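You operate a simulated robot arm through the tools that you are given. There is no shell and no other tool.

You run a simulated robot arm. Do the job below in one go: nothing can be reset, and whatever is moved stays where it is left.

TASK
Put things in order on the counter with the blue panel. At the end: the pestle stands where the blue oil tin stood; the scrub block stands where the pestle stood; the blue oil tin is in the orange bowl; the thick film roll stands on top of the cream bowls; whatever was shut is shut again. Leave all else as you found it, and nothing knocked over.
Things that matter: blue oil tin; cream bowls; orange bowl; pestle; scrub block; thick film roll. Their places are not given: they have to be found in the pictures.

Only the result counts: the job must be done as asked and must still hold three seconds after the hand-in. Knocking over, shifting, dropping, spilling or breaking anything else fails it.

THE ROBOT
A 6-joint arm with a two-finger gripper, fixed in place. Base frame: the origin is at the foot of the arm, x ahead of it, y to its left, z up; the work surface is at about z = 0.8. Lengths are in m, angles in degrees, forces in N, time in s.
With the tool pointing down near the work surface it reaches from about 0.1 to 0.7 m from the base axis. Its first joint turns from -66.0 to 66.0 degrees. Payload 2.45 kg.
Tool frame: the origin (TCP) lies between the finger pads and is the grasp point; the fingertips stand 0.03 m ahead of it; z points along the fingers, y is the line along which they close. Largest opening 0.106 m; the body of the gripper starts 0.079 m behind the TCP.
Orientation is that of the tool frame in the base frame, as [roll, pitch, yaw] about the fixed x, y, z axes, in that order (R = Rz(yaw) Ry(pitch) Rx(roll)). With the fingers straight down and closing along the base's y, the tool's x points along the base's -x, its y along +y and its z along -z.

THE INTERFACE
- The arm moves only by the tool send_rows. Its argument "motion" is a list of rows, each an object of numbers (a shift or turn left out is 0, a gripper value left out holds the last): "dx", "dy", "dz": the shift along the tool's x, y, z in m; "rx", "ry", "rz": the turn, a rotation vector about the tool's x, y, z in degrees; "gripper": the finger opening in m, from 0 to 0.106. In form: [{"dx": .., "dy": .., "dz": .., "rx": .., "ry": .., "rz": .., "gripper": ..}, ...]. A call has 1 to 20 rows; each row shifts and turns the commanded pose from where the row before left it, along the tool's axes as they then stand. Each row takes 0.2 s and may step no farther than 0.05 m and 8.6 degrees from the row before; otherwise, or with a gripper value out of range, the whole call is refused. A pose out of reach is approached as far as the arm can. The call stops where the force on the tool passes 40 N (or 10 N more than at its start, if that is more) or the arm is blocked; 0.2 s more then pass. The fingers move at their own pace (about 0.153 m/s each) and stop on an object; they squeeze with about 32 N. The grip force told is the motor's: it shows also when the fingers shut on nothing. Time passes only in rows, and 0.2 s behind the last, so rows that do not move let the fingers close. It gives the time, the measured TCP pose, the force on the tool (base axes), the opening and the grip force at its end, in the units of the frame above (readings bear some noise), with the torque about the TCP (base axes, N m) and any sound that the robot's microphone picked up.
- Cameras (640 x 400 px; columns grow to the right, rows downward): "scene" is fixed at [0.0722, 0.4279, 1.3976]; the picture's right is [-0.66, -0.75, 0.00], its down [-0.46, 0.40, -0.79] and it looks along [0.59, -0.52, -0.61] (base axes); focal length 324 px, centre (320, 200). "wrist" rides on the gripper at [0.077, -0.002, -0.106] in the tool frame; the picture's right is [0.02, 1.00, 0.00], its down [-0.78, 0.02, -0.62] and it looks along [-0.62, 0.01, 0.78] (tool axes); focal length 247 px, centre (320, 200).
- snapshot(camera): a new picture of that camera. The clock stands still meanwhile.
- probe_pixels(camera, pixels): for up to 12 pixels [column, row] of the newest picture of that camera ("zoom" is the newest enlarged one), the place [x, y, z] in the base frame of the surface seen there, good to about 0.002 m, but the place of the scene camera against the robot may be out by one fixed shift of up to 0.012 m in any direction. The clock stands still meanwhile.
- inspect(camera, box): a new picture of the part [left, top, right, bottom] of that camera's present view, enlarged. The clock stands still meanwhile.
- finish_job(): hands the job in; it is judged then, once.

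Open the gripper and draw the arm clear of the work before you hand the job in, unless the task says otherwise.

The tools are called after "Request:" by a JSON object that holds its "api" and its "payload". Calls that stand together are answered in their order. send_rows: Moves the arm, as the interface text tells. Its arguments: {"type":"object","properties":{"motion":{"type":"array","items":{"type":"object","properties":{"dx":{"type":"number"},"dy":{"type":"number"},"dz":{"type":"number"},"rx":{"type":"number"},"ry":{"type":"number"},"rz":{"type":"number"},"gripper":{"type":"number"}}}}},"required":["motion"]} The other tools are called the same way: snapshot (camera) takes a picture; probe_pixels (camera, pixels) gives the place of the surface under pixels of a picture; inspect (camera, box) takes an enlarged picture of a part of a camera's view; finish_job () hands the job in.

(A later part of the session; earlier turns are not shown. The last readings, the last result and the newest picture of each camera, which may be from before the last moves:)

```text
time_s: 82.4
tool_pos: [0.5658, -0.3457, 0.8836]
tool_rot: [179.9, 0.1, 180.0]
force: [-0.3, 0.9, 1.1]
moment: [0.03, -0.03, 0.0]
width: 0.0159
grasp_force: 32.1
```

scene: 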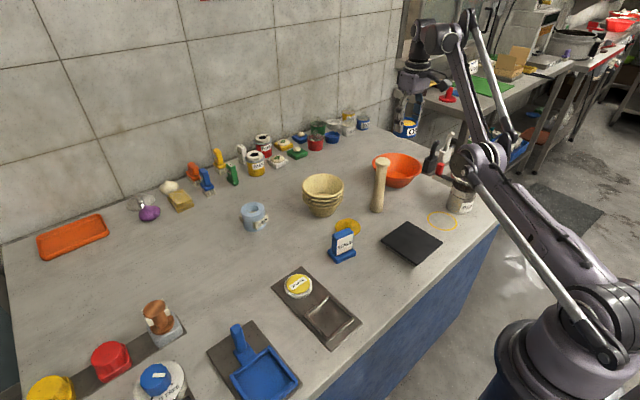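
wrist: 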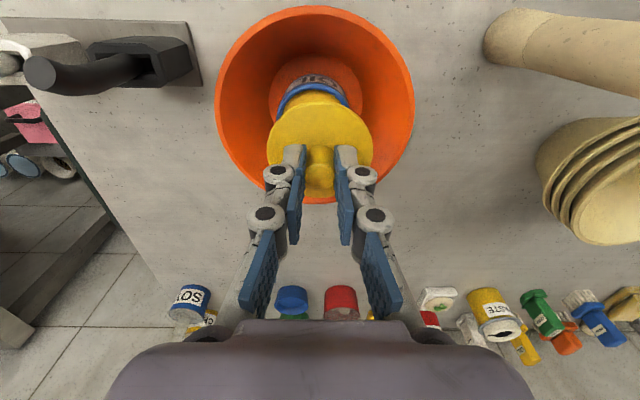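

Request:
{"api": "send_rows", "payload": {"motion": [{"dz": 0.001}, {}]}}

Request:
{"api": "send_rows", "payload": {"motion": [{"dz": 0.001}, {}]}}

Request:
{"api": "inspect", "payload": {"camera": "scene", "box": [360, 130, 430, 190]}}

```text
time_s: 83.0
tool_pos: [0.5658, -0.3447, 0.8841]
tool_rot: [-180.0, 0.2, 180.0]
force: [2.3, -0.2, 17.4]
moment: [0.02, -0.15, 0.02]
width: 0.0161
grasp_force: 32.3
heard: snap
```

```text
time_s: 83.6
tool_pos: [0.5663, -0.3462, 0.8835]
tool_rot: [180.0, 0.2, -180.0]
force: [3.5, 0.6, 34.2]
moment: [0.03, -0.25, 0.0]
width: 0.0164
grasp_force: 32.0
```

```text
6.67 times, centred on (395, 160) of scene
```

zoom: 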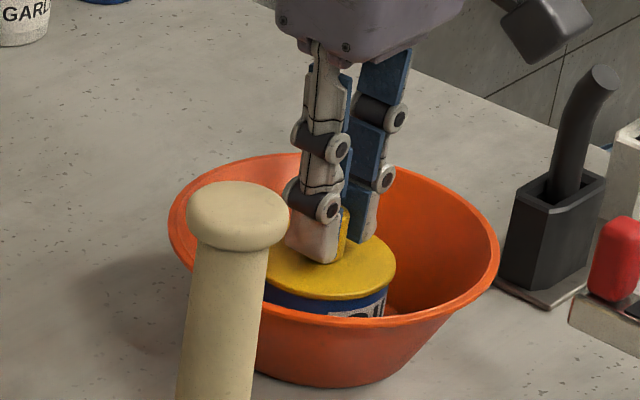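

Snap heard: the lid is on. I ease the pressure by 1 mm and open, listening for any further snap.

Request:
{"api": "send_rows", "payload": {"motion": [{"dz": -0.001}, {"gripper": 0.034}, {}, {}, {}]}}

Request:
{"api": "send_rows", "payload": {"motion": [{"dz": -0.005}, {"dz": -0.015}, {"dz": -0.02}, {"dz": -0.005}, {}]}}

Request:
{"api": "inspect", "payload": {"camera": "scene", "box": [360, 130, 430, 190]}}

Request:
{"api": "inspect", "payload": {"camera": "wrist", "box": [220, 40, 420, 180]}}

```text
time_s: 84.8
tool_pos: [0.5642, -0.3463, 0.8829]
tool_rot: [-180.0, 0.1, -180.0]
force: [-0.4, 1.1, -0.5]
moment: [0.0, -0.01, -0.01]
width: 0.0341
grasp_force: 0.0
```

```text
time_s: 86.0
tool_pos: [0.5657, -0.3465, 0.9276]
tool_rot: [180.0, 0.1, -180.0]
force: [0.0, 0.0, 0.2]
moment: [0.01, 0.02, -0.02]
width: 0.0339
grasp_force: 0.0
```

```text
6.67 times, centred on (395, 160) of scene
```

zoom: 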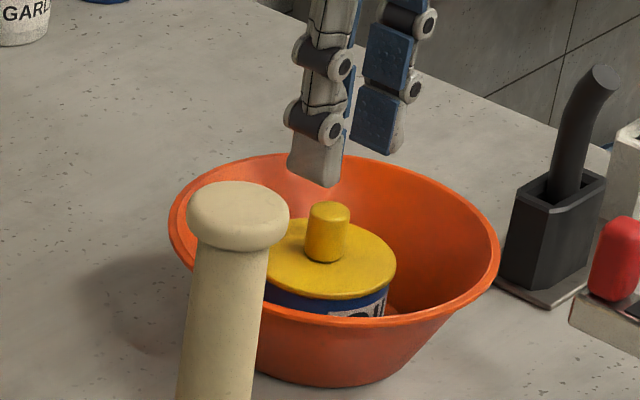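

```text
2.86 times, centred on (320, 110) of wrist
```

zoom: 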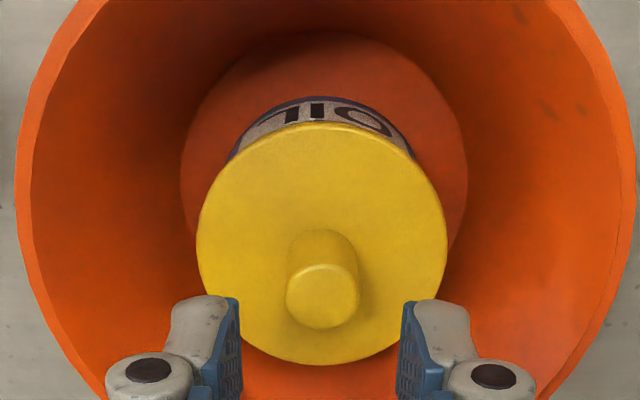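

No further snap on release. I probe the lid top at several points to confirm it is level and fully down (expected ≈0.846).

Request:
{"api": "probe_pixels", "payload": {"camera": "zoom", "pixels": [[215, 220], [430, 220], [320, 135], [320, 350], [320, 180], [260, 300], [390, 300], [320, 108], [320, 117], [320, 295]]}}

```text
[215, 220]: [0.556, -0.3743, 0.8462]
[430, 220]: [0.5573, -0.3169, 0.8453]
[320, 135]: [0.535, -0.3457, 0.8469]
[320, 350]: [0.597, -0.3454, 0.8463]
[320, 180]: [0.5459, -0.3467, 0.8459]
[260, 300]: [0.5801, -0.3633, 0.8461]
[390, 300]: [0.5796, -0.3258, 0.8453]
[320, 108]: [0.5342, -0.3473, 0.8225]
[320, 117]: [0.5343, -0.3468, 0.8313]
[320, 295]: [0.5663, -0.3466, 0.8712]
```

Lid level at 0.846, exactly the original seat. Now the pestle: I draw inward, then up and over, and look at it from z≈1.06.

Request:
{"api": "send_rows", "payload": {"motion": [{"dx": 0.03}, {"dx": 0.036}, {"dz": -0.045}, {"dz": -0.045}, {"dz": -0.045}, {"dx": 0.02, "dy": 0.04}, {"dx": 0.02, "dy": 0.04}, {"dx": 0.02, "dy": 0.04}, {"dx": 0.02, "dy": 0.04, "gripper": 0.07}, {}, {}]}}

Request:
{"api": "snapshot", "payload": {"camera": "wrist"}}

Request:
{"api": "inspect", "payload": {"camera": "wrist", "box": [240, 70, 400, 230]}}

```text
time_s: 88.4
tool_pos: [0.4183, -0.1824, 1.0622]
tool_rot: [180.0, 0.1, 180.0]
force: [-0.8, 0.2, 0.3]
moment: [0.0, -0.03, -0.01]
width: 0.0701
grasp_force: 0.0
```

```text
taken
```

wrist: 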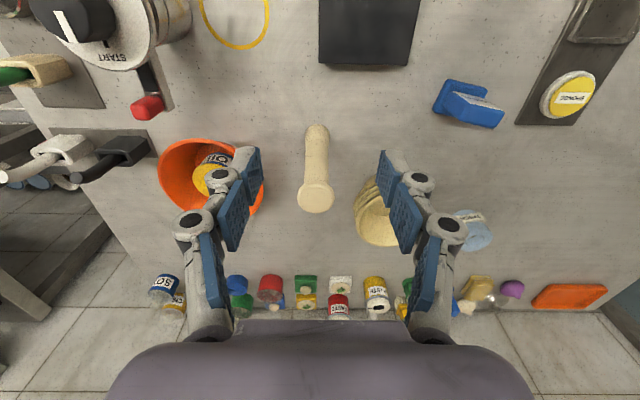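

```text
2.50 times, centred on (320, 150) of wrist
```

zoom: 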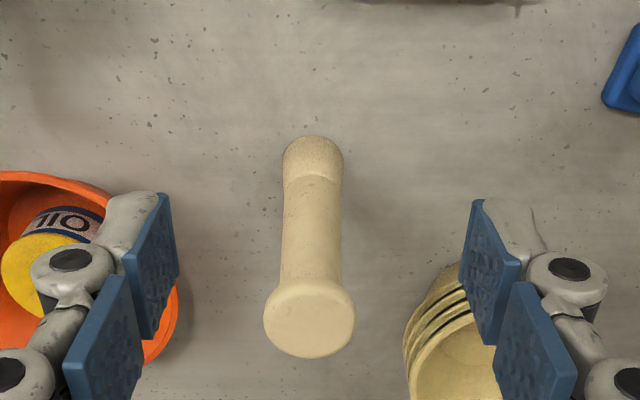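

Request:
{"api": "probe_pixels", "payload": {"camera": "zoom", "pixels": [[268, 315], [351, 315], [310, 284], [310, 352], [310, 320], [284, 165], [341, 165], [312, 140], [284, 220], [340, 220], [284, 260], [340, 260]]}}

Request:
{"api": "inspect", "payload": {"camera": "scene", "box": [345, 145, 415, 225]}}

```text
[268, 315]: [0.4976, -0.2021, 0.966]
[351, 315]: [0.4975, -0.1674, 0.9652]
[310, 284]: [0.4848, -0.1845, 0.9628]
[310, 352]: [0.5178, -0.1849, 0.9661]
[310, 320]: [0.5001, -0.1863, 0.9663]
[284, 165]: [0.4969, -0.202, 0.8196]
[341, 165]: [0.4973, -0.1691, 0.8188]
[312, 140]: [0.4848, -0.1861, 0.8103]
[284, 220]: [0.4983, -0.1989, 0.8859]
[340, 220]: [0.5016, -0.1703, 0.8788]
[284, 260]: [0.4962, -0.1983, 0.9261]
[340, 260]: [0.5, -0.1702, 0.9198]
```

```text
5.00 times, centred on (380, 185) of scene
```

zoom: 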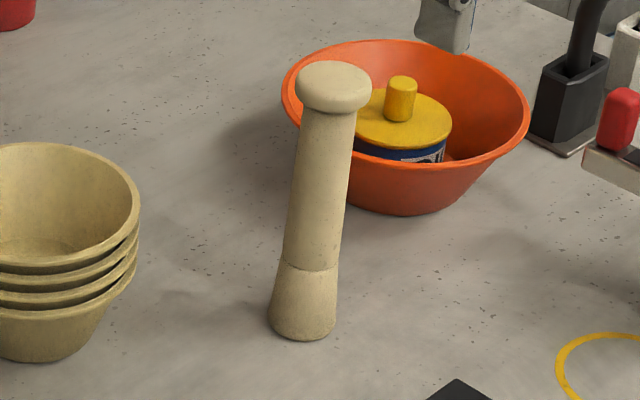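

The pestle's axis is at (0.5005,-0.185), shaft radius ≈14.5 mm, head radius ≈17.5 mm with its top at 0.966. I move above it and verify.

Request:
{"api": "send_rows", "payload": {"motion": [{"dx": -0.03}, {"dx": -0.03, "dy": -0.001}, {"dx": -0.0215, "dy": -0.0015}, {}, {}]}}

Request:
{"api": "send_rows", "payload": {"motion": [{"dz": 0.03}, {}]}}

Request:
{"api": "inspect", "payload": {"camera": "wrist", "box": [240, 100, 400, 230]}}

```text
time_s: 89.6
tool_pos: [0.499, -0.1899, 1.0655]
tool_rot: [-179.9, 0.0, -179.9]
force: [-0.4, -0.6, 0.0]
moment: [-0.03, 0.01, 0.0]
width: 0.0698
grasp_force: 0.0
```

```text
time_s: 90.2
tool_pos: [0.4995, -0.1898, 1.0339]
tool_rot: [-180.0, 0.1, -180.0]
force: [-0.1, 0.7, -0.5]
moment: [0.0, -0.03, 0.01]
width: 0.0699
grasp_force: 0.0
```

```text
3.08 times, centred on (320, 165) of wrist
```

zoom: 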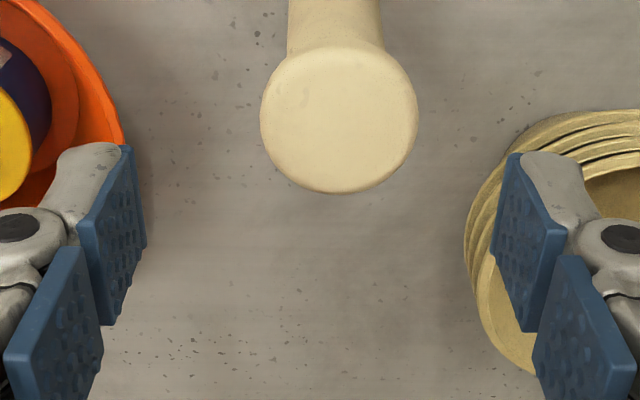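

The head sits slightly to the +y side; I probe it to fine-tune.

Request:
{"api": "probe_pixels", "payload": {"camera": "zoom", "pixels": [[264, 120], [414, 120], [339, 48], [339, 188], [290, 70], [385, 70], [285, 165], [392, 165], [339, 120]]}}

```text
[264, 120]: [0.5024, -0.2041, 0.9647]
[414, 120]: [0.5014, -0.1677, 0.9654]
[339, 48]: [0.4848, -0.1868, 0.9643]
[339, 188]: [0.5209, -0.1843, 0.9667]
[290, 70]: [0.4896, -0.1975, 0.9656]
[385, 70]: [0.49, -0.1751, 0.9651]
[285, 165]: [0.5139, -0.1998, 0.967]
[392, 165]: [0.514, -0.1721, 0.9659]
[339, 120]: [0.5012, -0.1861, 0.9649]
```

Head centre (0.5025,-0.186). I shift 3/4 mm and descend so the head is between the pads (TCP z≈0.950), then close.

Request:
{"api": "send_rows", "payload": {"motion": [{"dx": -0.003, "dy": 0.004}, {"dz": 0.03}, {"dz": 0.03}, {"dz": 0.023}, {}]}}

Request:
{"api": "inspect", "payload": {"camera": "wrist", "box": [240, 100, 400, 230]}}

```text
time_s: 91.4
tool_pos: [0.5054, -0.1857, 0.9521]
tool_rot: [180.0, 0.2, -180.0]
force: [-0.4, 0.0, -0.8]
moment: [-0.04, -0.01, 0.0]
width: 0.0699
grasp_force: 0.0
```

```text
3.08 times, centred on (320, 165) of wrist
```

zoom: 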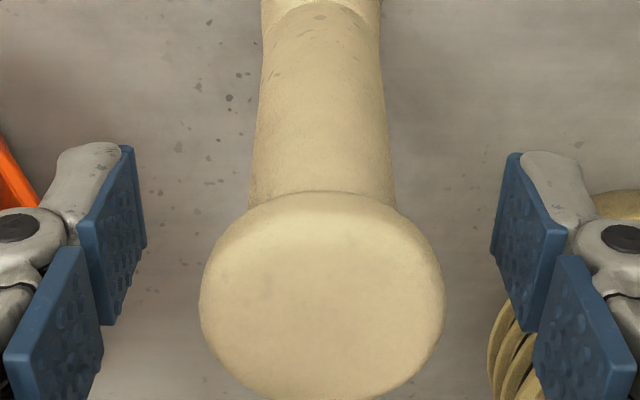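

Centred. I close on it and watch force/width.

Request:
{"api": "send_rows", "payload": {"motion": [{"gripper": 0.025}, {}, {}, {}]}}

Request:
{"api": "inspect", "payload": {"camera": "wrist", "box": [240, 100, 400, 230]}}

Request:
{"api": "inspect", "payload": {"camera": "scene", "box": [345, 125, 415, 225]}}

```text
time_s: 92.4
tool_pos: [0.5039, -0.1852, 0.9516]
tool_rot: [-180.0, 0.1, -179.9]
force: [-0.5, 0.1, 6.2]
moment: [-0.06, 0.0, 0.0]
width: 0.0367
grasp_force: 31.9
```

```text
3.08 times, centred on (320, 165) of wrist
```

zoom: 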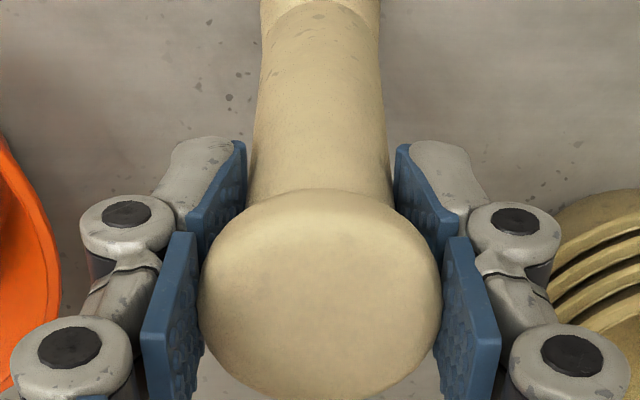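

```text
4.00 times, centred on (380, 175) of scene
```

zoom: 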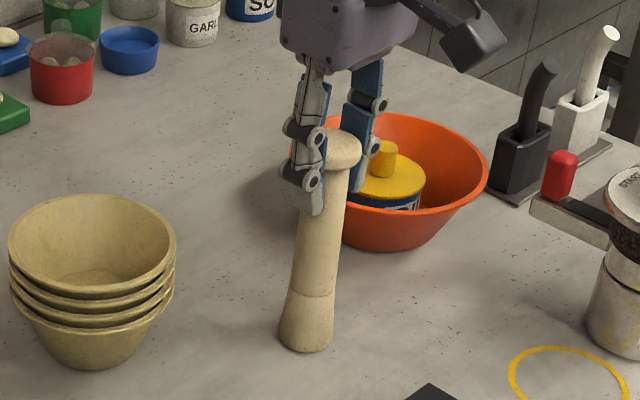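

The head is gripped (0.0367). I lift gently 1 cm and check that it hangs straight.

Request:
{"api": "send_rows", "payload": {"motion": [{"dz": -0.002}, {"dz": -0.004}, {"dz": -0.006}, {}]}}

Request:
{"api": "inspect", "payload": {"camera": "scene", "box": [345, 125, 415, 225]}}

```text
time_s: 93.4
tool_pos: [0.5056, -0.1845, 0.9635]
tool_rot: [-180.0, 0.1, -180.0]
force: [0.4, 0.0, -1.7]
moment: [0.02, 0.03, -0.01]
width: 0.0369
grasp_force: 32.2
```

```text
4.00 times, centred on (380, 175) of scene
```

zoom: 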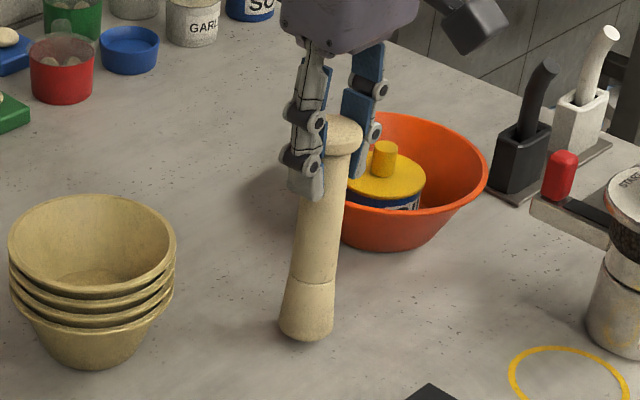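

Hanging straight (1.7 N). I raise it 10 cm and carry it to above the tin's old spot (0.3435,0.0098).

Request:
{"api": "send_rows", "payload": {"motion": [{"dz": -0.02}, {"dz": -0.03}, {"dz": -0.03}, {"dz": -0.02}, {"dx": 0.007, "dy": 0.0085}, {"dx": 0.014, "dy": 0.0172}, {"dx": 0.02, "dy": 0.0246}, {"dx": 0.02, "dy": 0.0246}, {"dx": 0.02, "dy": 0.0246}, {"dx": 0.02, "dy": 0.0246}, {"dx": 0.02, "dy": 0.0246}, {"dx": 0.02, "dy": 0.0246}, {"dx": 0.012, "dy": 0.0147}, {"dx": 0.006, "dy": 0.0075}, {}, {}]}}

Request:
{"api": "send_rows", "payload": {"motion": [{}]}}

Request:
{"api": "snapshot", "payload": {"camera": "wrist"}}

Request:
{"api": "inspect", "payload": {"camera": "scene", "box": [320, 170, 440, 300]}}

```text
time_s: 96.8
tool_pos: [0.3449, 0.0103, 1.0608]
tool_rot: [180.0, 0.1, 180.0]
force: [-1.2, 0.4, -1.0]
moment: [0.01, 0.02, -0.03]
width: 0.0366
grasp_force: 31.3
```

```text
time_s: 97.2
tool_pos: [0.345, 0.0101, 1.0595]
tool_rot: [-180.0, 0.1, 179.9]
force: [1.2, -0.3, -1.2]
moment: [0.04, -0.04, -0.03]
width: 0.0364
grasp_force: 32.0
```

```text
taken
```

wrist: 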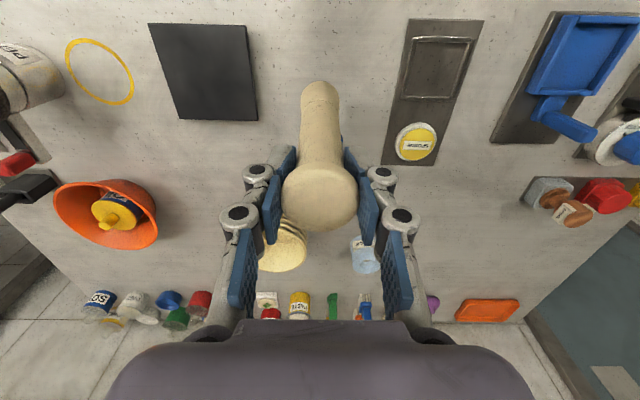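

```text
3.08 times, centred on (380, 235) of scene
```

zoom: 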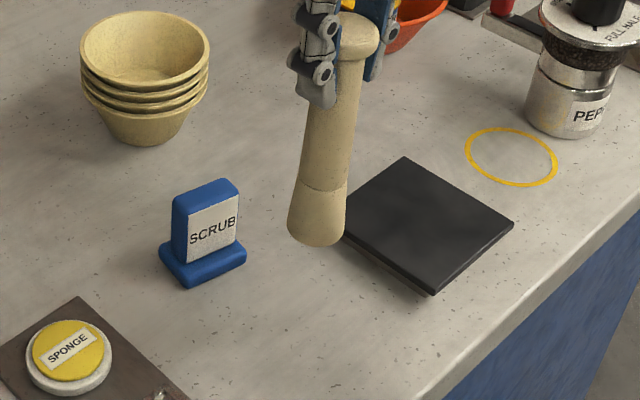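

I probe the pestle's foot and head to check it hangs vertical over the target.

Request:
{"api": "inspect", "payload": {"camera": "wrist", "box": [270, 70, 370, 235]}}

Request:
{"api": "probe_pixels", "payload": {"camera": "zoom", "pixels": [[274, 60], [363, 60], [320, 30], [275, 90], [362, 90], [320, 26], [235, 290], [405, 290], [320, 235], [320, 380], [320, 300]]}}

```text
2.42 times, centred on (320, 152) of wrist
```

zoom: 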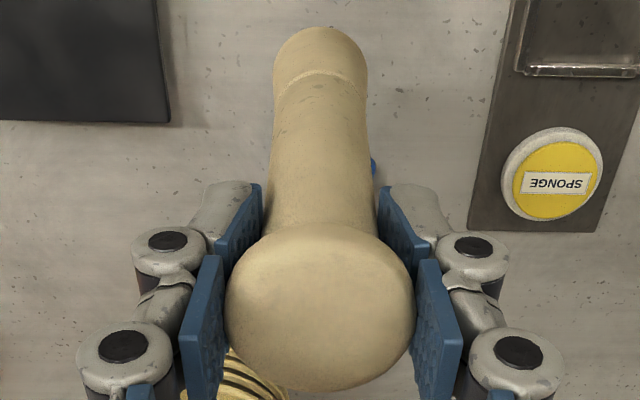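

```text
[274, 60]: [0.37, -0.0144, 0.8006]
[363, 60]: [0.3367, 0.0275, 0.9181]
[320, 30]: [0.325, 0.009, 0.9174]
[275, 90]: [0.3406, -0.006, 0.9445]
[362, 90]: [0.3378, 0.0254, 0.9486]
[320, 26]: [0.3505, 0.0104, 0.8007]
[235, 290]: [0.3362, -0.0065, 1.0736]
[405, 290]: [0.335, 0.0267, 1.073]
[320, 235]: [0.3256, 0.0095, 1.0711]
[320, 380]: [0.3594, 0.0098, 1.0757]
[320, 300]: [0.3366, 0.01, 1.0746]
```

The foot is over (0.342,0.010), vertical. I lower 10 cm and then ease into contact.

Request:
{"api": "send_rows", "payload": {"motion": [{"dx": -0.001, "dz": 0.01}, {"dz": 0.025}, {"dz": 0.025}, {"dz": 0.025}, {"dz": 0.015}, {"dz": 0.004}, {}]}}

Request:
{"api": "send_rows", "payload": {"motion": [{"dz": 0.002}, {"dz": 0.001}, {}]}}

```text
time_s: 98.8
tool_pos: [0.3483, 0.0115, 0.9579]
tool_rot: [-179.9, 0.2, 179.9]
force: [0.5, 0.0, -0.7]
moment: [0.02, 0.0, 0.0]
width: 0.0365
grasp_force: 32.0
```

```text
time_s: 99.6
tool_pos: [0.3474, 0.0117, 0.9544]
tool_rot: [180.0, 0.1, -179.9]
force: [-0.1, -1.0, -0.9]
moment: [-0.01, 0.0, 0.01]
width: 0.0368
grasp_force: 31.5
```

Request:
{"api": "send_rows", "payload": {"motion": [{"dz": 0.001}, {"dz": 0.001}, {}]}}

Request:
{"api": "inspect", "payload": {"camera": "wrist", "box": [270, 40, 370, 235]}}

```text
time_s: 100.4
tool_pos: [0.3462, 0.0128, 0.9523]
tool_rot: [180.0, 0.1, -180.0]
force: [-0.2, 0.3, -1.4]
moment: [0.04, -0.01, -0.02]
width: 0.0365
grasp_force: 31.8
```

```text
2.05 times, centred on (320, 138) of wrist
```

zoom: 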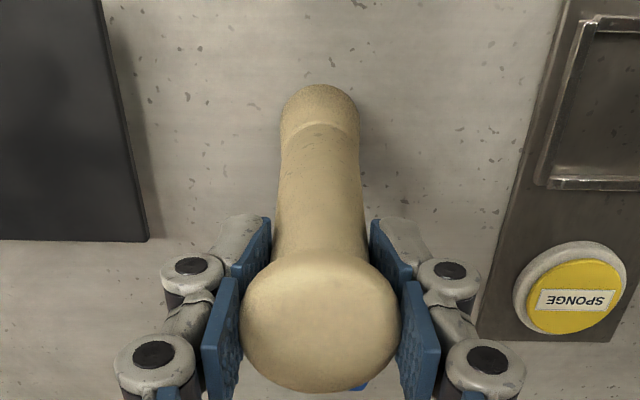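

Near contact; I probe the foot position now.

Request:
{"api": "probe_pixels", "payload": {"camera": "zoom", "pixels": [[284, 115], [355, 115], [320, 88], [284, 135], [357, 135], [245, 320], [395, 320], [320, 260], [320, 386]]}}

Request:
{"api": "send_rows", "payload": {"motion": [{"dz": 0.001}, {}]}}

```text
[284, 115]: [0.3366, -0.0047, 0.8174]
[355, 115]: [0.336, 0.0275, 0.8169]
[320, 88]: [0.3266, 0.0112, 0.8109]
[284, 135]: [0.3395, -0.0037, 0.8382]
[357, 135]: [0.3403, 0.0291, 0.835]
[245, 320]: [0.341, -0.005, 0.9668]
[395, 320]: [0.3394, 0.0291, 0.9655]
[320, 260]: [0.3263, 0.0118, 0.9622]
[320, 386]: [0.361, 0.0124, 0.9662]
```

```text
time_s: 101.0
tool_pos: [0.3469, 0.0106, 0.9511]
tool_rot: [179.9, 0.2, -180.0]
force: [-1.4, 1.6, 17.4]
moment: [0.15, 0.16, -0.01]
width: 0.0364
grasp_force: 31.6
```

Contact. It's about 2 mm off in y, so I lift 3 mm, shift, set down again and release.

Request:
{"api": "send_rows", "payload": {"motion": [{"dz": -0.003}, {"dy": -0.0018}, {"dz": 0.0015}, {"dz": 0.001}, {}]}}

```text
time_s: 102.2
tool_pos: [0.347, 0.0084, 0.9527]
tool_rot: [179.9, 0.2, 180.0]
force: [-0.4, 0.6, -1.9]
moment: [0.01, -0.01, 0.0]
width: 0.0369
grasp_force: 32.4
```

Request:
{"api": "send_rows", "payload": {"motion": [{"dz": 0.0005}, {}]}}

```text
time_s: 102.8
tool_pos: [0.3471, 0.0086, 0.9515]
tool_rot: [179.9, 0.2, 180.0]
force: [-0.5, 0.3, -0.4]
moment: [-0.03, -0.02, -0.02]
width: 0.0363
grasp_force: 32.0
```

It is at the surface now. I open and rise straight up.

Request:
{"api": "send_rows", "payload": {"motion": [{"dz": 0.0003}, {"gripper": 0.05}, {}, {"gripper": 0.07}, {}, {"dz": -0.02}, {"dz": -0.04}, {"dz": -0.04}, {}]}}

Request:
{"api": "snapshot", "payload": {"camera": "scene"}}

Request:
{"api": "snapshot", "payload": {"camera": "wrist"}}

```text
time_s: 104.8
tool_pos: [0.3426, 0.0091, 1.0527]
tool_rot: [-179.9, 0.0, -180.0]
force: [0.2, 0.1, 0.6]
moment: [0.01, -0.02, -0.05]
width: 0.07
grasp_force: 0.0
```

```text
taken
```

scene: 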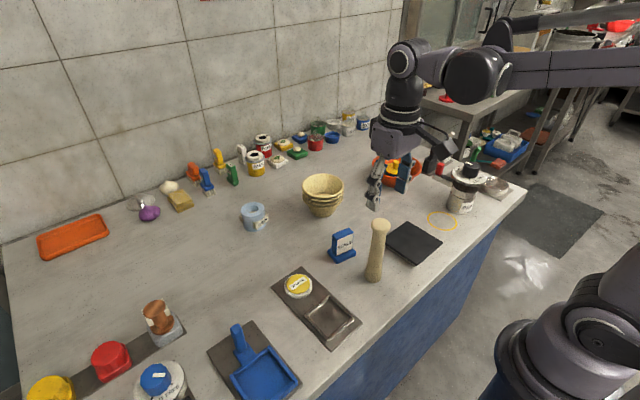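

```text
taken
```

wrist: 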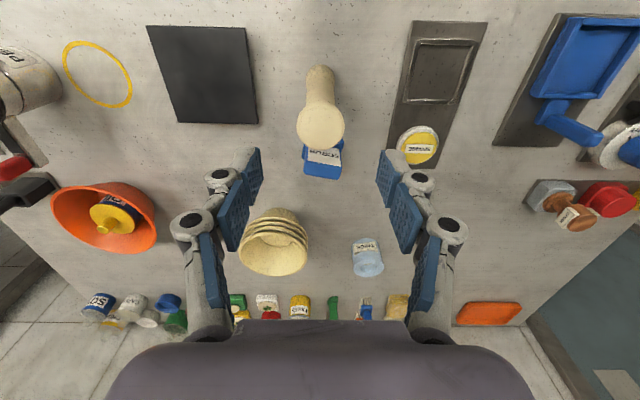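

The pestle stands on the tin's old spot. Next the scrub block at (0.44,0.02): since the camera arm would foul the pestle with the present yaw, I first look at the block from above to choose a grip.

Request:
{"api": "send_rows", "payload": {"motion": [{"dx": -0.03, "dy": 0.01, "dz": -0.02}, {"dx": -0.03}, {"dx": -0.03}, {}, {}]}}

Request:
{"api": "inspect", "payload": {"camera": "wrist", "box": [260, 80, 380, 180]}}

Request:
{"api": "inspect", "payload": {"camera": "scene", "box": [310, 215, 400, 285]}}

```text
time_s: 106.0
tool_pos: [0.4327, 0.0176, 1.0745]
tool_rot: [179.9, 0.1, 179.9]
force: [0.0, 0.7, 0.4]
moment: [0.0, 0.03, 0.02]
width: 0.0698
grasp_force: 0.1
```

```text
4.00 times, centred on (320, 130) of wrist
```

zoom: 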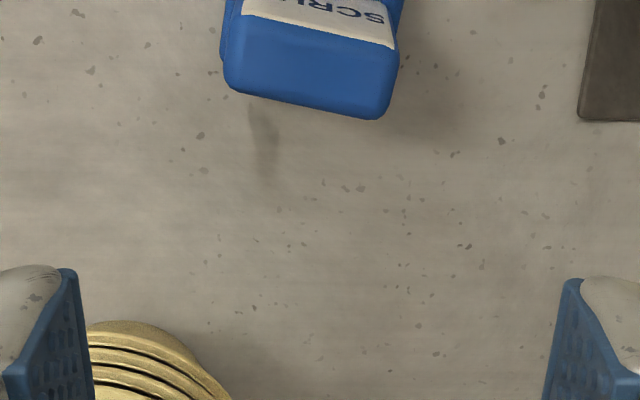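

```text
5.71 times, centred on (355, 250) of scene
```

zoom: 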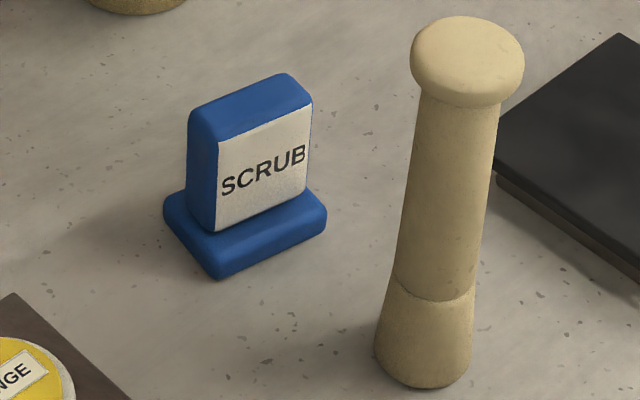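

I enlarge the block's whole outline and probe its corners.

Request:
{"api": "inspect", "payload": {"camera": "wrist", "box": [280, 40, 380, 120]}}

```text
5.00 times, centred on (330, 80) of wrist
```

zoom: 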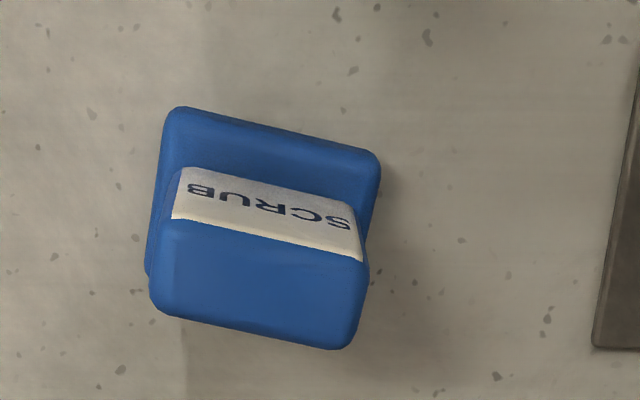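

Request:
{"api": "probe_pixels", "payload": {"camera": "zoom", "pixels": [[175, 112], [378, 158], [150, 262], [165, 225], [362, 268], [155, 305], [345, 345], [260, 285], [370, 235], [155, 180], [365, 190], [270, 140]]}}

```text
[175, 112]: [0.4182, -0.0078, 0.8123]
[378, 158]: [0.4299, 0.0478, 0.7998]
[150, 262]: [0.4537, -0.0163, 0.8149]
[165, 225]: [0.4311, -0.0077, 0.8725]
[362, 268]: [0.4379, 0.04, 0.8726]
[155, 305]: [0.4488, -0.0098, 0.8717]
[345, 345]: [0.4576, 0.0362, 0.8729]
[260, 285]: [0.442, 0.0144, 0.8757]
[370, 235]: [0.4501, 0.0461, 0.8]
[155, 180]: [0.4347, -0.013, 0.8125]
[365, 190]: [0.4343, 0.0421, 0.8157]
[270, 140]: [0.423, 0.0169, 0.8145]
```

The block's slab is about 48×20 mm, turned ≈9.5° (wide axis ≈(0.165,0.986)), centre ≈(0.442,0.015), top 0.8755. I will grip it across its thickness with the hand turned by -80.5°, which also takes the camera away from the pestle.

Request:
{"api": "send_rows", "payload": {"motion": [{"rz": -8.05}, {"rz": -8.05}, {"rz": -8.05}, {"rz": -8.05}, {"rz": -8.05}, {"rz": -8.05}, {"rz": -8.05}, {"rz": -8.05}, {"rz": -8.05}, {"rz": -8.05}, {}, {}]}}

Request:
{"api": "snapshot", "payload": {"camera": "wrist"}}

Request:
{"api": "snapshot", "payload": {"camera": "scene"}}

```text
time_s: 108.6
tool_pos: [0.4384, 0.0184, 1.0726]
tool_rot: [-179.8, 0.0, -99.6]
force: [0.0, 0.1, -0.5]
moment: [0.0, 0.0, -0.01]
width: 0.0701
grasp_force: 0.1
```

```text
taken
```

wrist: 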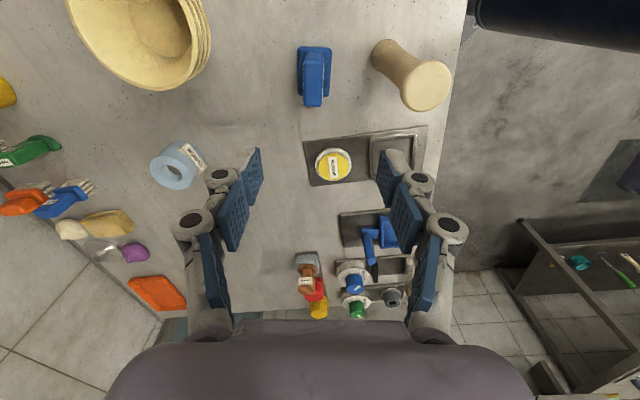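

```text
taken
```

scene: 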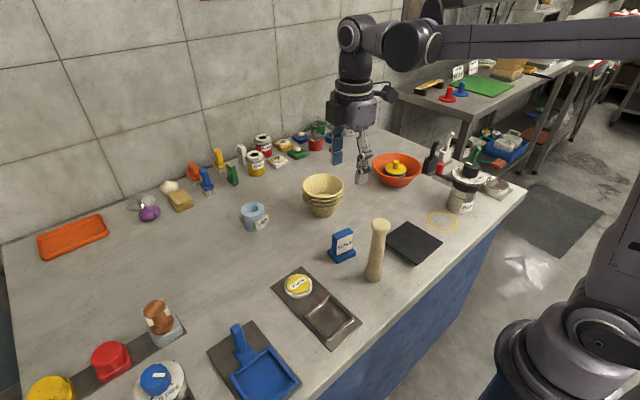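

Rotation worked (yaw -99.6). The block appears nearly aligned at (313,75); I zoom to check alignment.

Request:
{"api": "inspect", "payload": {"camera": "wrist", "box": [270, 35, 370, 115]}}

Request:
{"api": "probe_pixels", "payload": {"camera": "zoom", "pixels": [[200, 110], [330, 110], [210, 240], [330, 210], [235, 185], [300, 185], [230, 345], [300, 345], [262, 200], [262, 340], [200, 280], [330, 280]]}}

```text
5.00 times, centred on (320, 75) of wrist
```

zoom: 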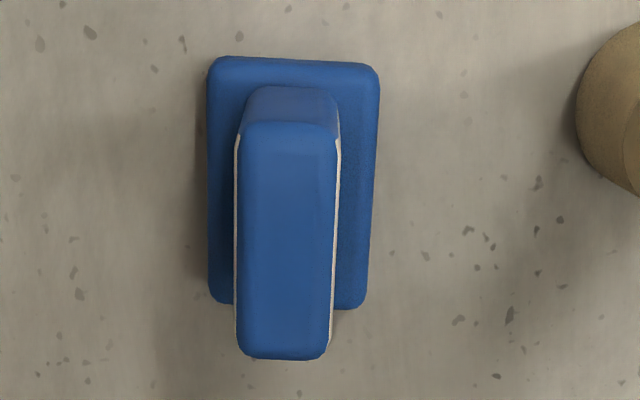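

```text
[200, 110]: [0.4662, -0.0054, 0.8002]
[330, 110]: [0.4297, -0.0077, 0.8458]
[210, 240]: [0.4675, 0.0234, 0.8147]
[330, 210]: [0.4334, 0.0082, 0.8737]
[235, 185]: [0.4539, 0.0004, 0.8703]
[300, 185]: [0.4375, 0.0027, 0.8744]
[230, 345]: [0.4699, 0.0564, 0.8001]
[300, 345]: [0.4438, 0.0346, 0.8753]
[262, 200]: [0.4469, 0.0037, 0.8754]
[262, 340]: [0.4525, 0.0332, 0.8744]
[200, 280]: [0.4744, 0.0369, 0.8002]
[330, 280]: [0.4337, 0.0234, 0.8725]
```

The block is ≈2.3° further round than assumed, centre ≈(0.4433,0.014). I correct yaw and position, then descend to z≈0.95 for a final check.

Request:
{"api": "send_rows", "payload": {"motion": [{"rz": 2.3, "gripper": 0.056}, {"dx": 0.003, "dy": -0.0055}, {"dz": 0.04}, {"dz": 0.04}, {"dz": 0.04}, {}, {}]}}

Request:
{"api": "send_rows", "payload": {"motion": [{}]}}

Request:
{"api": "inspect", "payload": {"camera": "wrist", "box": [240, 80, 400, 200]}}

Request:
{"api": "inspect", "payload": {"camera": "scene", "box": [300, 170, 420, 290]}}

```text
time_s: 110.2
tool_pos: [0.4413, 0.0171, 0.9489]
tool_rot: [-179.9, 0.0, -101.8]
force: [0.8, -0.2, 1.4]
moment: [0.03, -0.01, 0.0]
width: 0.0558
grasp_force: 0.3
```

```text
time_s: 110.6
tool_pos: [0.4407, 0.0163, 0.9508]
tool_rot: [-180.0, 0.1, -101.8]
force: [0.5, 0.2, 0.1]
moment: [-0.04, 0.01, 0.02]
width: 0.056
grasp_force: 0.1
```

```text
3.33 times, centred on (320, 140) of wrist
```

zoom: 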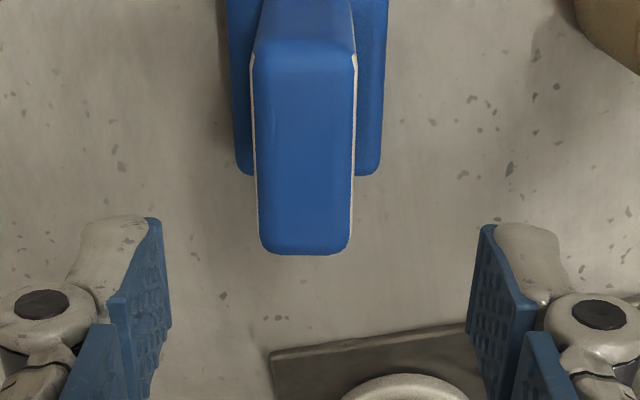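

```text
3.33 times, centred on (360, 230) of scene
```

zoom: 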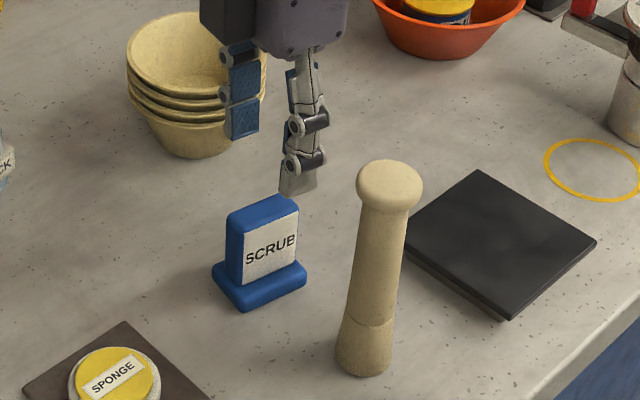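

Well aligned; the block is ≈3.5 mm to the left of the fingers' middle. I shift and descend to z≈0.86 in steps.

Request:
{"api": "send_rows", "payload": {"motion": [{"dx": 0.002, "dy": -0.0032}, {"dz": 0.03}, {"dz": 0.03}, {"dz": 0.02}, {"dz": 0.01}, {}]}}

Request:
{"api": "inspect", "payload": {"camera": "wrist", "box": [240, 100, 400, 220]}}

Request:
{"api": "inspect", "payload": {"camera": "scene", "box": [300, 190, 420, 290]}}

```text
time_s: 112.0
tool_pos: [0.4453, 0.0127, 0.8619]
tool_rot: [-180.0, 0.1, -101.8]
force: [-0.4, 0.0, 0.1]
moment: [0.01, 0.02, 0.04]
width: 0.056
grasp_force: 0.0
```

```text
3.33 times, centred on (320, 160) of wrist
```

zoom: 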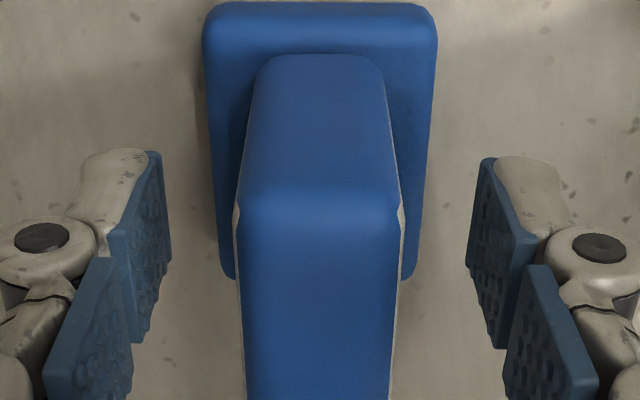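

```text
4.00 times, centred on (360, 240) of scene
```

zoom: 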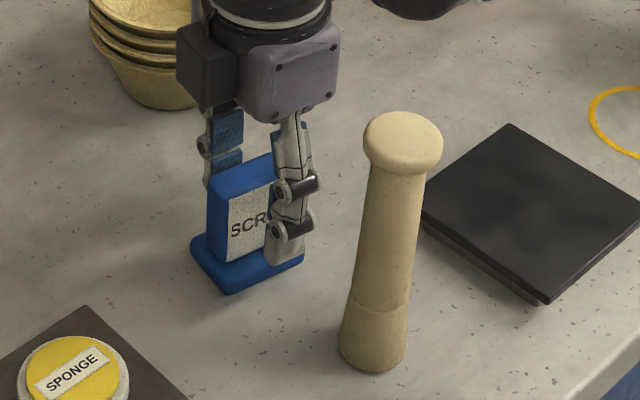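

Fingers straddle the slab, clear of the base plate and pestle. I close.

Request:
{"api": "send_rows", "payload": {"motion": [{"gripper": 0.012}, {}, {}, {}]}}

Request:
{"api": "send_rows", "payload": {"motion": [{"dz": -0.002}, {"dz": -0.004}, {"dz": -0.006}, {}]}}

Request:
{"api": "inspect", "payload": {"camera": "scene", "box": [300, 190, 420, 290]}}

```text
time_s: 113.0
tool_pos: [0.4451, 0.0126, 0.8621]
tool_rot: [-179.9, 0.1, -101.9]
force: [1.6, -0.9, 3.3]
moment: [-0.02, -0.04, -0.03]
width: 0.0229
grasp_force: 32.2
```

```text
time_s: 114.0
tool_pos: [0.446, 0.0125, 0.8723]
tool_rot: [-180.0, 0.0, -101.8]
force: [0.3, 0.8, -1.2]
moment: [0.02, -0.01, -0.02]
width: 0.0231
grasp_force: 31.9
```

```text
4.00 times, centred on (360, 240) of scene
```

zoom: 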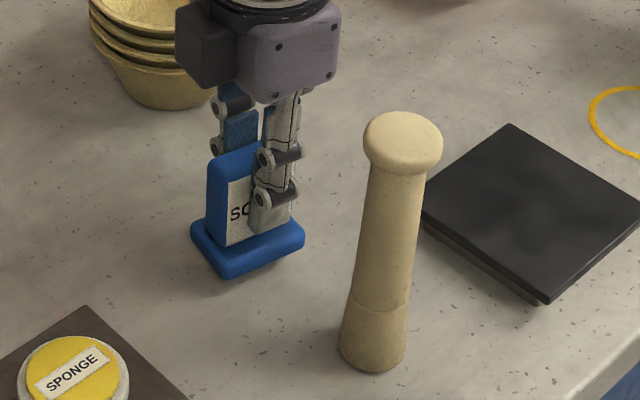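

The block is up (whole, with its base). I raise 7 cm and carry it to the pestle's old spot (0.502,-0.186).

Request:
{"api": "send_rows", "payload": {"motion": [{"dz": -0.02}, {"dz": -0.03}, {"dz": -0.02}, {"dx": 0.0131, "dy": -0.0069}, {"dx": 0.0263, "dy": -0.0138}, {"dx": 0.0263, "dy": -0.0138}, {"dx": 0.0263, "dy": -0.0138}, {"dx": 0.0263, "dy": -0.0138}, {"dx": 0.0263, "dy": -0.0138}, {"dx": 0.0263, "dy": -0.0138}, {"dx": 0.0132, "dy": -0.0069}, {}, {}]}}

Request:
{"api": "send_rows", "payload": {"motion": [{}]}}

Request:
{"api": "snapshot", "payload": {"camera": "wrist"}}

Request:
{"api": "inspect", "payload": {"camera": "scene", "box": [310, 120, 430, 230]}}

```text
time_s: 116.8
tool_pos: [0.5048, -0.1877, 0.9445]
tool_rot: [-179.9, 0.2, -101.8]
force: [0.1, -0.5, -1.4]
moment: [-0.01, 0.0, 0.01]
width: 0.0233
grasp_force: 31.7
```

```text
time_s: 117.2
tool_pos: [0.5041, -0.1882, 0.9446]
tool_rot: [-179.9, 0.1, -101.8]
force: [1.2, -0.6, -1.5]
moment: [-0.01, 0.03, -0.03]
width: 0.0227
grasp_force: 31.8
```

```text
taken
```

wrist: 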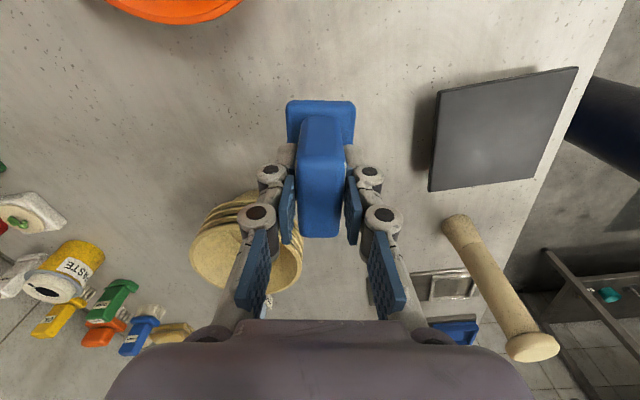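

```text
3.64 times, centred on (370, 175) of scene
```

zoom: 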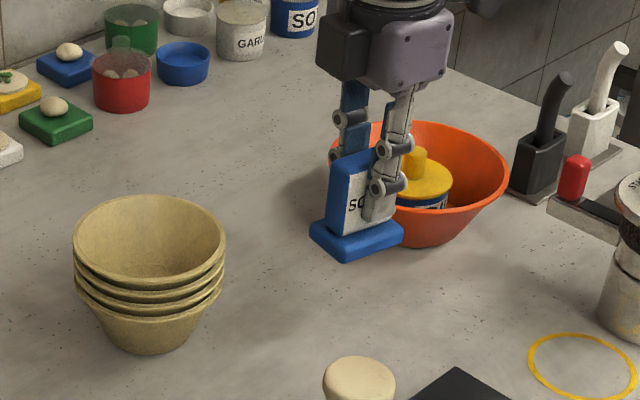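

I probe the block in hand to check its centre against the target.

Request:
{"api": "inspect", "payload": {"camera": "wrist", "box": [260, 80, 380, 250]}}

Request:
{"api": "probe_pixels", "payload": {"camera": "zoom", "pixels": [[245, 60], [398, 60], [320, 50], [250, 120], [395, 120], [275, 250], [365, 250], [320, 170], [320, 355], [320, 250]]}}

```text
2.35 times, centred on (320, 165) of wrist
```

zoom: 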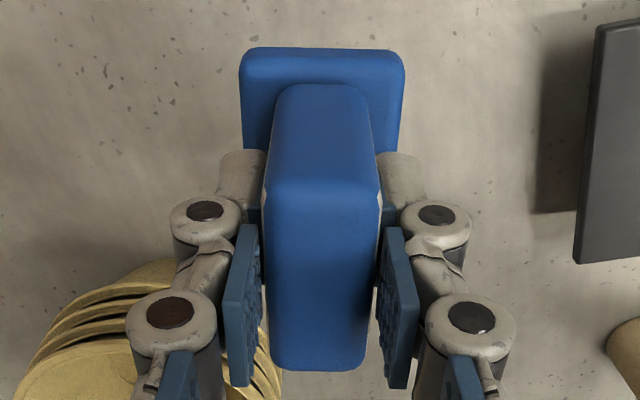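

```text
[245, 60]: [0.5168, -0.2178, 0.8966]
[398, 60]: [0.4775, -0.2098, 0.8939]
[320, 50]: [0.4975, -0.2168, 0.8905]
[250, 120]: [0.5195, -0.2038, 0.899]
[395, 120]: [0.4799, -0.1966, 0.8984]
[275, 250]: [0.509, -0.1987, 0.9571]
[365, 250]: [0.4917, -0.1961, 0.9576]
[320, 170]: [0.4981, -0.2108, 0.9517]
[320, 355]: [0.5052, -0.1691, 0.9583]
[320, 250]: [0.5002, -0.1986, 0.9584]
```

Block centre ≈(0.502,-0.189); I shift +3.5 mm in y and lower.

Request:
{"api": "send_rows", "payload": {"motion": [{"dx": -0.0034, "dy": 0.0007}, {"dz": 0.02}, {"dz": 0.025}, {"dz": 0.02}, {"dz": 0.01}, {"dz": 0.004}, {}]}}

Request:
{"api": "send_rows", "payload": {"motion": [{"dz": 0.001}, {"dz": 0.001}, {}]}}

```text
time_s: 118.8
tool_pos: [0.5009, -0.1839, 0.8648]
tool_rot: [-179.9, 0.1, -101.9]
force: [0.3, 0.0, -0.7]
moment: [0.04, 0.0, 0.04]
width: 0.0231
grasp_force: 31.9
```

```text
time_s: 119.6
tool_pos: [0.5004, -0.1832, 0.8615]
tool_rot: [-179.9, 0.1, -101.9]
force: [-0.6, 0.6, -2.2]
moment: [0.0, 0.01, -0.03]
width: 0.0235
grasp_force: 32.0
```

Request:
{"api": "send_rows", "payload": {"motion": [{"dz": 0.0007}, {}]}}

Request:
{"api": "send_rows", "payload": {"motion": [{"dz": 0.0005}, {}]}}

```text
time_s: 120.2
tool_pos: [0.502, -0.1837, 0.8615]
tool_rot: [-179.8, 0.0, -101.8]
force: [1.4, -2.3, 9.9]
moment: [0.02, -0.05, 0.06]
width: 0.0232
grasp_force: 32.0
```

```text
time_s: 120.8
tool_pos: [0.5009, -0.1836, 0.8623]
tool_rot: [-179.7, 0.1, -101.7]
force: [3.5, -0.4, 26.2]
moment: [-0.1, -0.15, -0.02]
width: 0.0234
grasp_force: 31.8
```

Block is on the counter. I ease off, open, and rise.

Request:
{"api": "send_rows", "payload": {"motion": [{"dz": -0.001}, {"gripper": 0.04}, {}, {"gripper": 0.056}, {}, {"dz": -0.02}, {"dz": -0.04}, {"dz": -0.045}, {"dz": -0.045}, {}]}}

Request:
{"api": "snapshot", "payload": {"camera": "wrist"}}

Request:
{"api": "snapshot", "payload": {"camera": "scene"}}

```text
time_s: 123.0
tool_pos: [0.4992, -0.1806, 1.0124]
tool_rot: [-180.0, 0.1, -101.8]
force: [0.5, 0.0, -0.2]
moment: [0.01, 0.0, 0.02]
width: 0.0561
grasp_force: 0.0
```

```text
taken
```

wrist: 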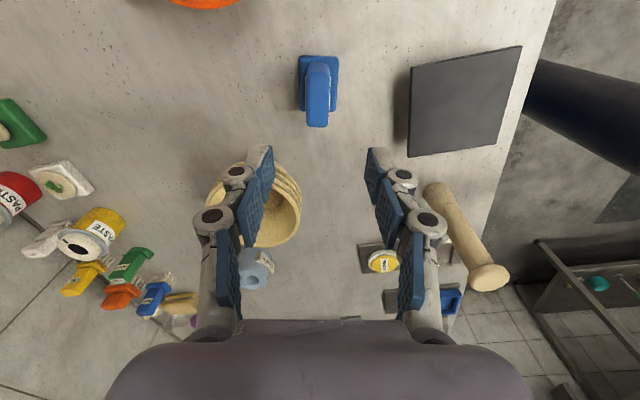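

```text
taken
```

scene: 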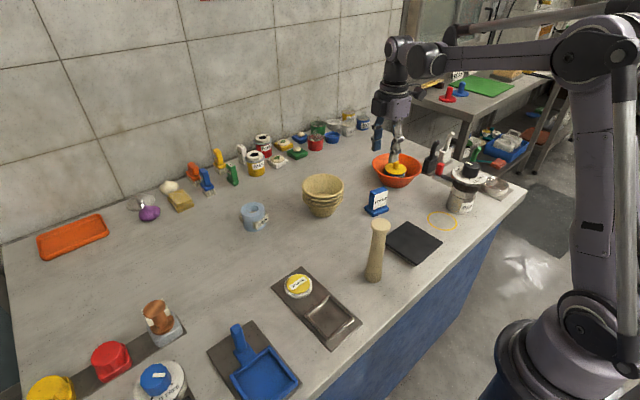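

Block and pestle are in place. Now the film roll near (0.69,0.12), at the edge of reach: I turn the hand to face outward at that azimuth (closing axis tangential) and move to view it.

Request:
{"api": "send_rows", "payload": {"motion": [{"rz": 8.525}, {"rz": 8.525}, {"rz": 8.525}, {"rz": 8.525}, {"rz": 8.525}, {"rz": 8.525}, {"rz": 8.525}, {"rz": 8.525}, {"dx": -0.0095, "dy": 0.0375}, {"dx": -0.0095, "dy": 0.0375}, {"dx": -0.0095, "dy": 0.0375}, {"dx": -0.0095, "dy": 0.0375}, {"dx": -0.0095, "dy": 0.0375}, {"dx": -0.0095, "dy": 0.0375}, {"dx": -0.0095, "dy": 0.0375, "gripper": 0.09}, {}, {}]}}

Request:
{"api": "snapshot", "payload": {"camera": "wrist"}}

Request:
{"api": "inspect", "payload": {"camera": "scene", "box": [230, 190, 280, 240]}}

```text
time_s: 126.6
tool_pos: [0.5215, 0.0864, 1.0105]
tool_rot: [-180.0, 0.2, -170.1]
force: [0.3, 0.3, 0.6]
moment: [-0.01, -0.04, -0.02]
width: 0.0897
grasp_force: 0.1
```

```text
taken
```

wrist: 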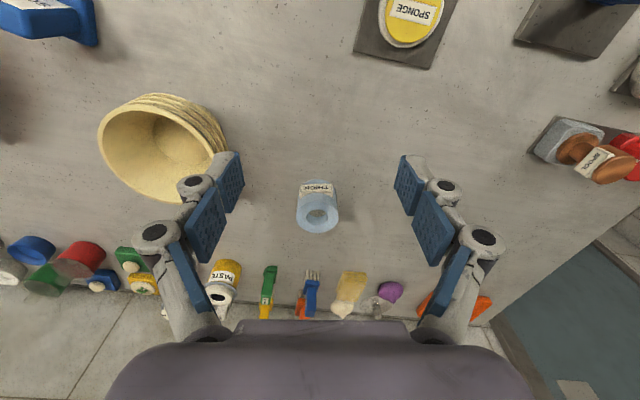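

```text
8.00 times, centred on (255, 215) of scene
```

zoom: 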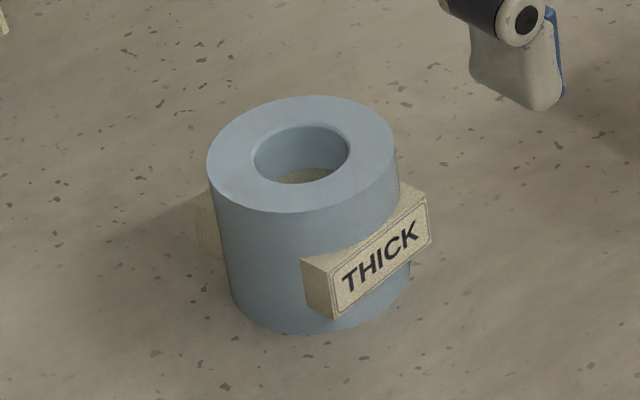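

The roll has label blocks front and back; its two sides (along y) are free for gripping. I zoom and probe it, and the cream bowls too.

Request:
{"api": "inspect", "payload": {"camera": "wrist", "box": [270, 165, 370, 245]}}

Request:
{"api": "probe_pixels", "payload": {"camera": "zoom", "pixels": [[195, 270], [352, 265], [273, 195], [273, 330], [210, 150], [340, 135], [212, 95], [335, 85], [275, 265], [200, 320], [350, 315], [270, 120]]}}

Request:
{"api": "probe_pixels", "payload": {"camera": "wrist", "pixels": [[99, 145], [214, 160], [150, 97], [165, 202], [110, 170], [205, 130], [175, 140], [155, 130], [190, 150], [165, 160], [195, 120], [180, 185]]}}

```text
5.00 times, centred on (320, 205) of wrist
```

zoom: 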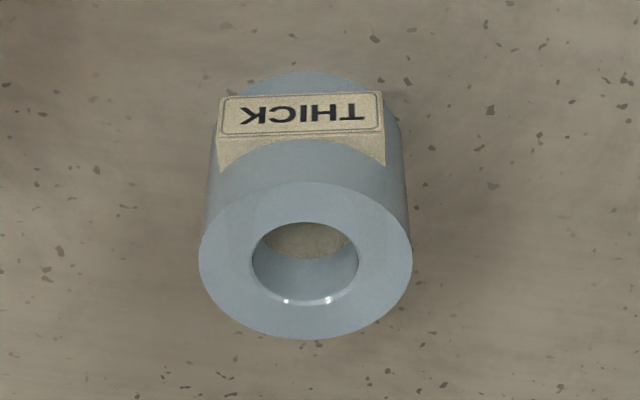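

```text
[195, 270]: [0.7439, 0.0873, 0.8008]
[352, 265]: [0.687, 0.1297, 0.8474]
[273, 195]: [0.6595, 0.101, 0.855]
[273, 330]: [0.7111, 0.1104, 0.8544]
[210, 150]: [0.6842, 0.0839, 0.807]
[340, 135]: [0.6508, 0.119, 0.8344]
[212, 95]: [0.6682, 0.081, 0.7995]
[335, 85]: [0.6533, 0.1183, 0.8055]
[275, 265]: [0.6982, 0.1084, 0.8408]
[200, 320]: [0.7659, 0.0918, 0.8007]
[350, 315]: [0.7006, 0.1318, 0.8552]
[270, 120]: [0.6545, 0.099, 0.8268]
```

```text
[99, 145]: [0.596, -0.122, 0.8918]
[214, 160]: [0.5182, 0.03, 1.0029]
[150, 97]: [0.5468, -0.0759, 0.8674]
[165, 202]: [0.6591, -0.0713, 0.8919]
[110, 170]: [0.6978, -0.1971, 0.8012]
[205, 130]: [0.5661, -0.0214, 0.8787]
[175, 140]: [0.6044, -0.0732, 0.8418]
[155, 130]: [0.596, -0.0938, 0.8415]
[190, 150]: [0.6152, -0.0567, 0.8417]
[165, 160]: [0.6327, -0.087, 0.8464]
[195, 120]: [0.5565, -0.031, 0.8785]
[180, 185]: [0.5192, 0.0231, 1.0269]
```

I re-probe the roll's top ring at its actual edges (200..412, 182..338).

Request:
{"api": "probe_pixels", "payload": {"camera": "zoom", "pixels": [[203, 258], [409, 258], [305, 185], [305, 335], [230, 200], [385, 200], [225, 310], [390, 305], [222, 168], [383, 160], [222, 98], [380, 92]]}}

```text
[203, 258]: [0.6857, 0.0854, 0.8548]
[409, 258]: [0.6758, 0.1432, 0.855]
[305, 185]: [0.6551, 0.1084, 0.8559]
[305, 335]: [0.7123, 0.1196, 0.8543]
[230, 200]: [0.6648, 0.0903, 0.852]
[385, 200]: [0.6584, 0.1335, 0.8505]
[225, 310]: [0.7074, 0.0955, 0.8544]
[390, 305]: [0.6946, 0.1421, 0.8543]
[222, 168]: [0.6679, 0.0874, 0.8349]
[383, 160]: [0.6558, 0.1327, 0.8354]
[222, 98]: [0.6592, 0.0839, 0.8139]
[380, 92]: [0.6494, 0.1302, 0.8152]
```

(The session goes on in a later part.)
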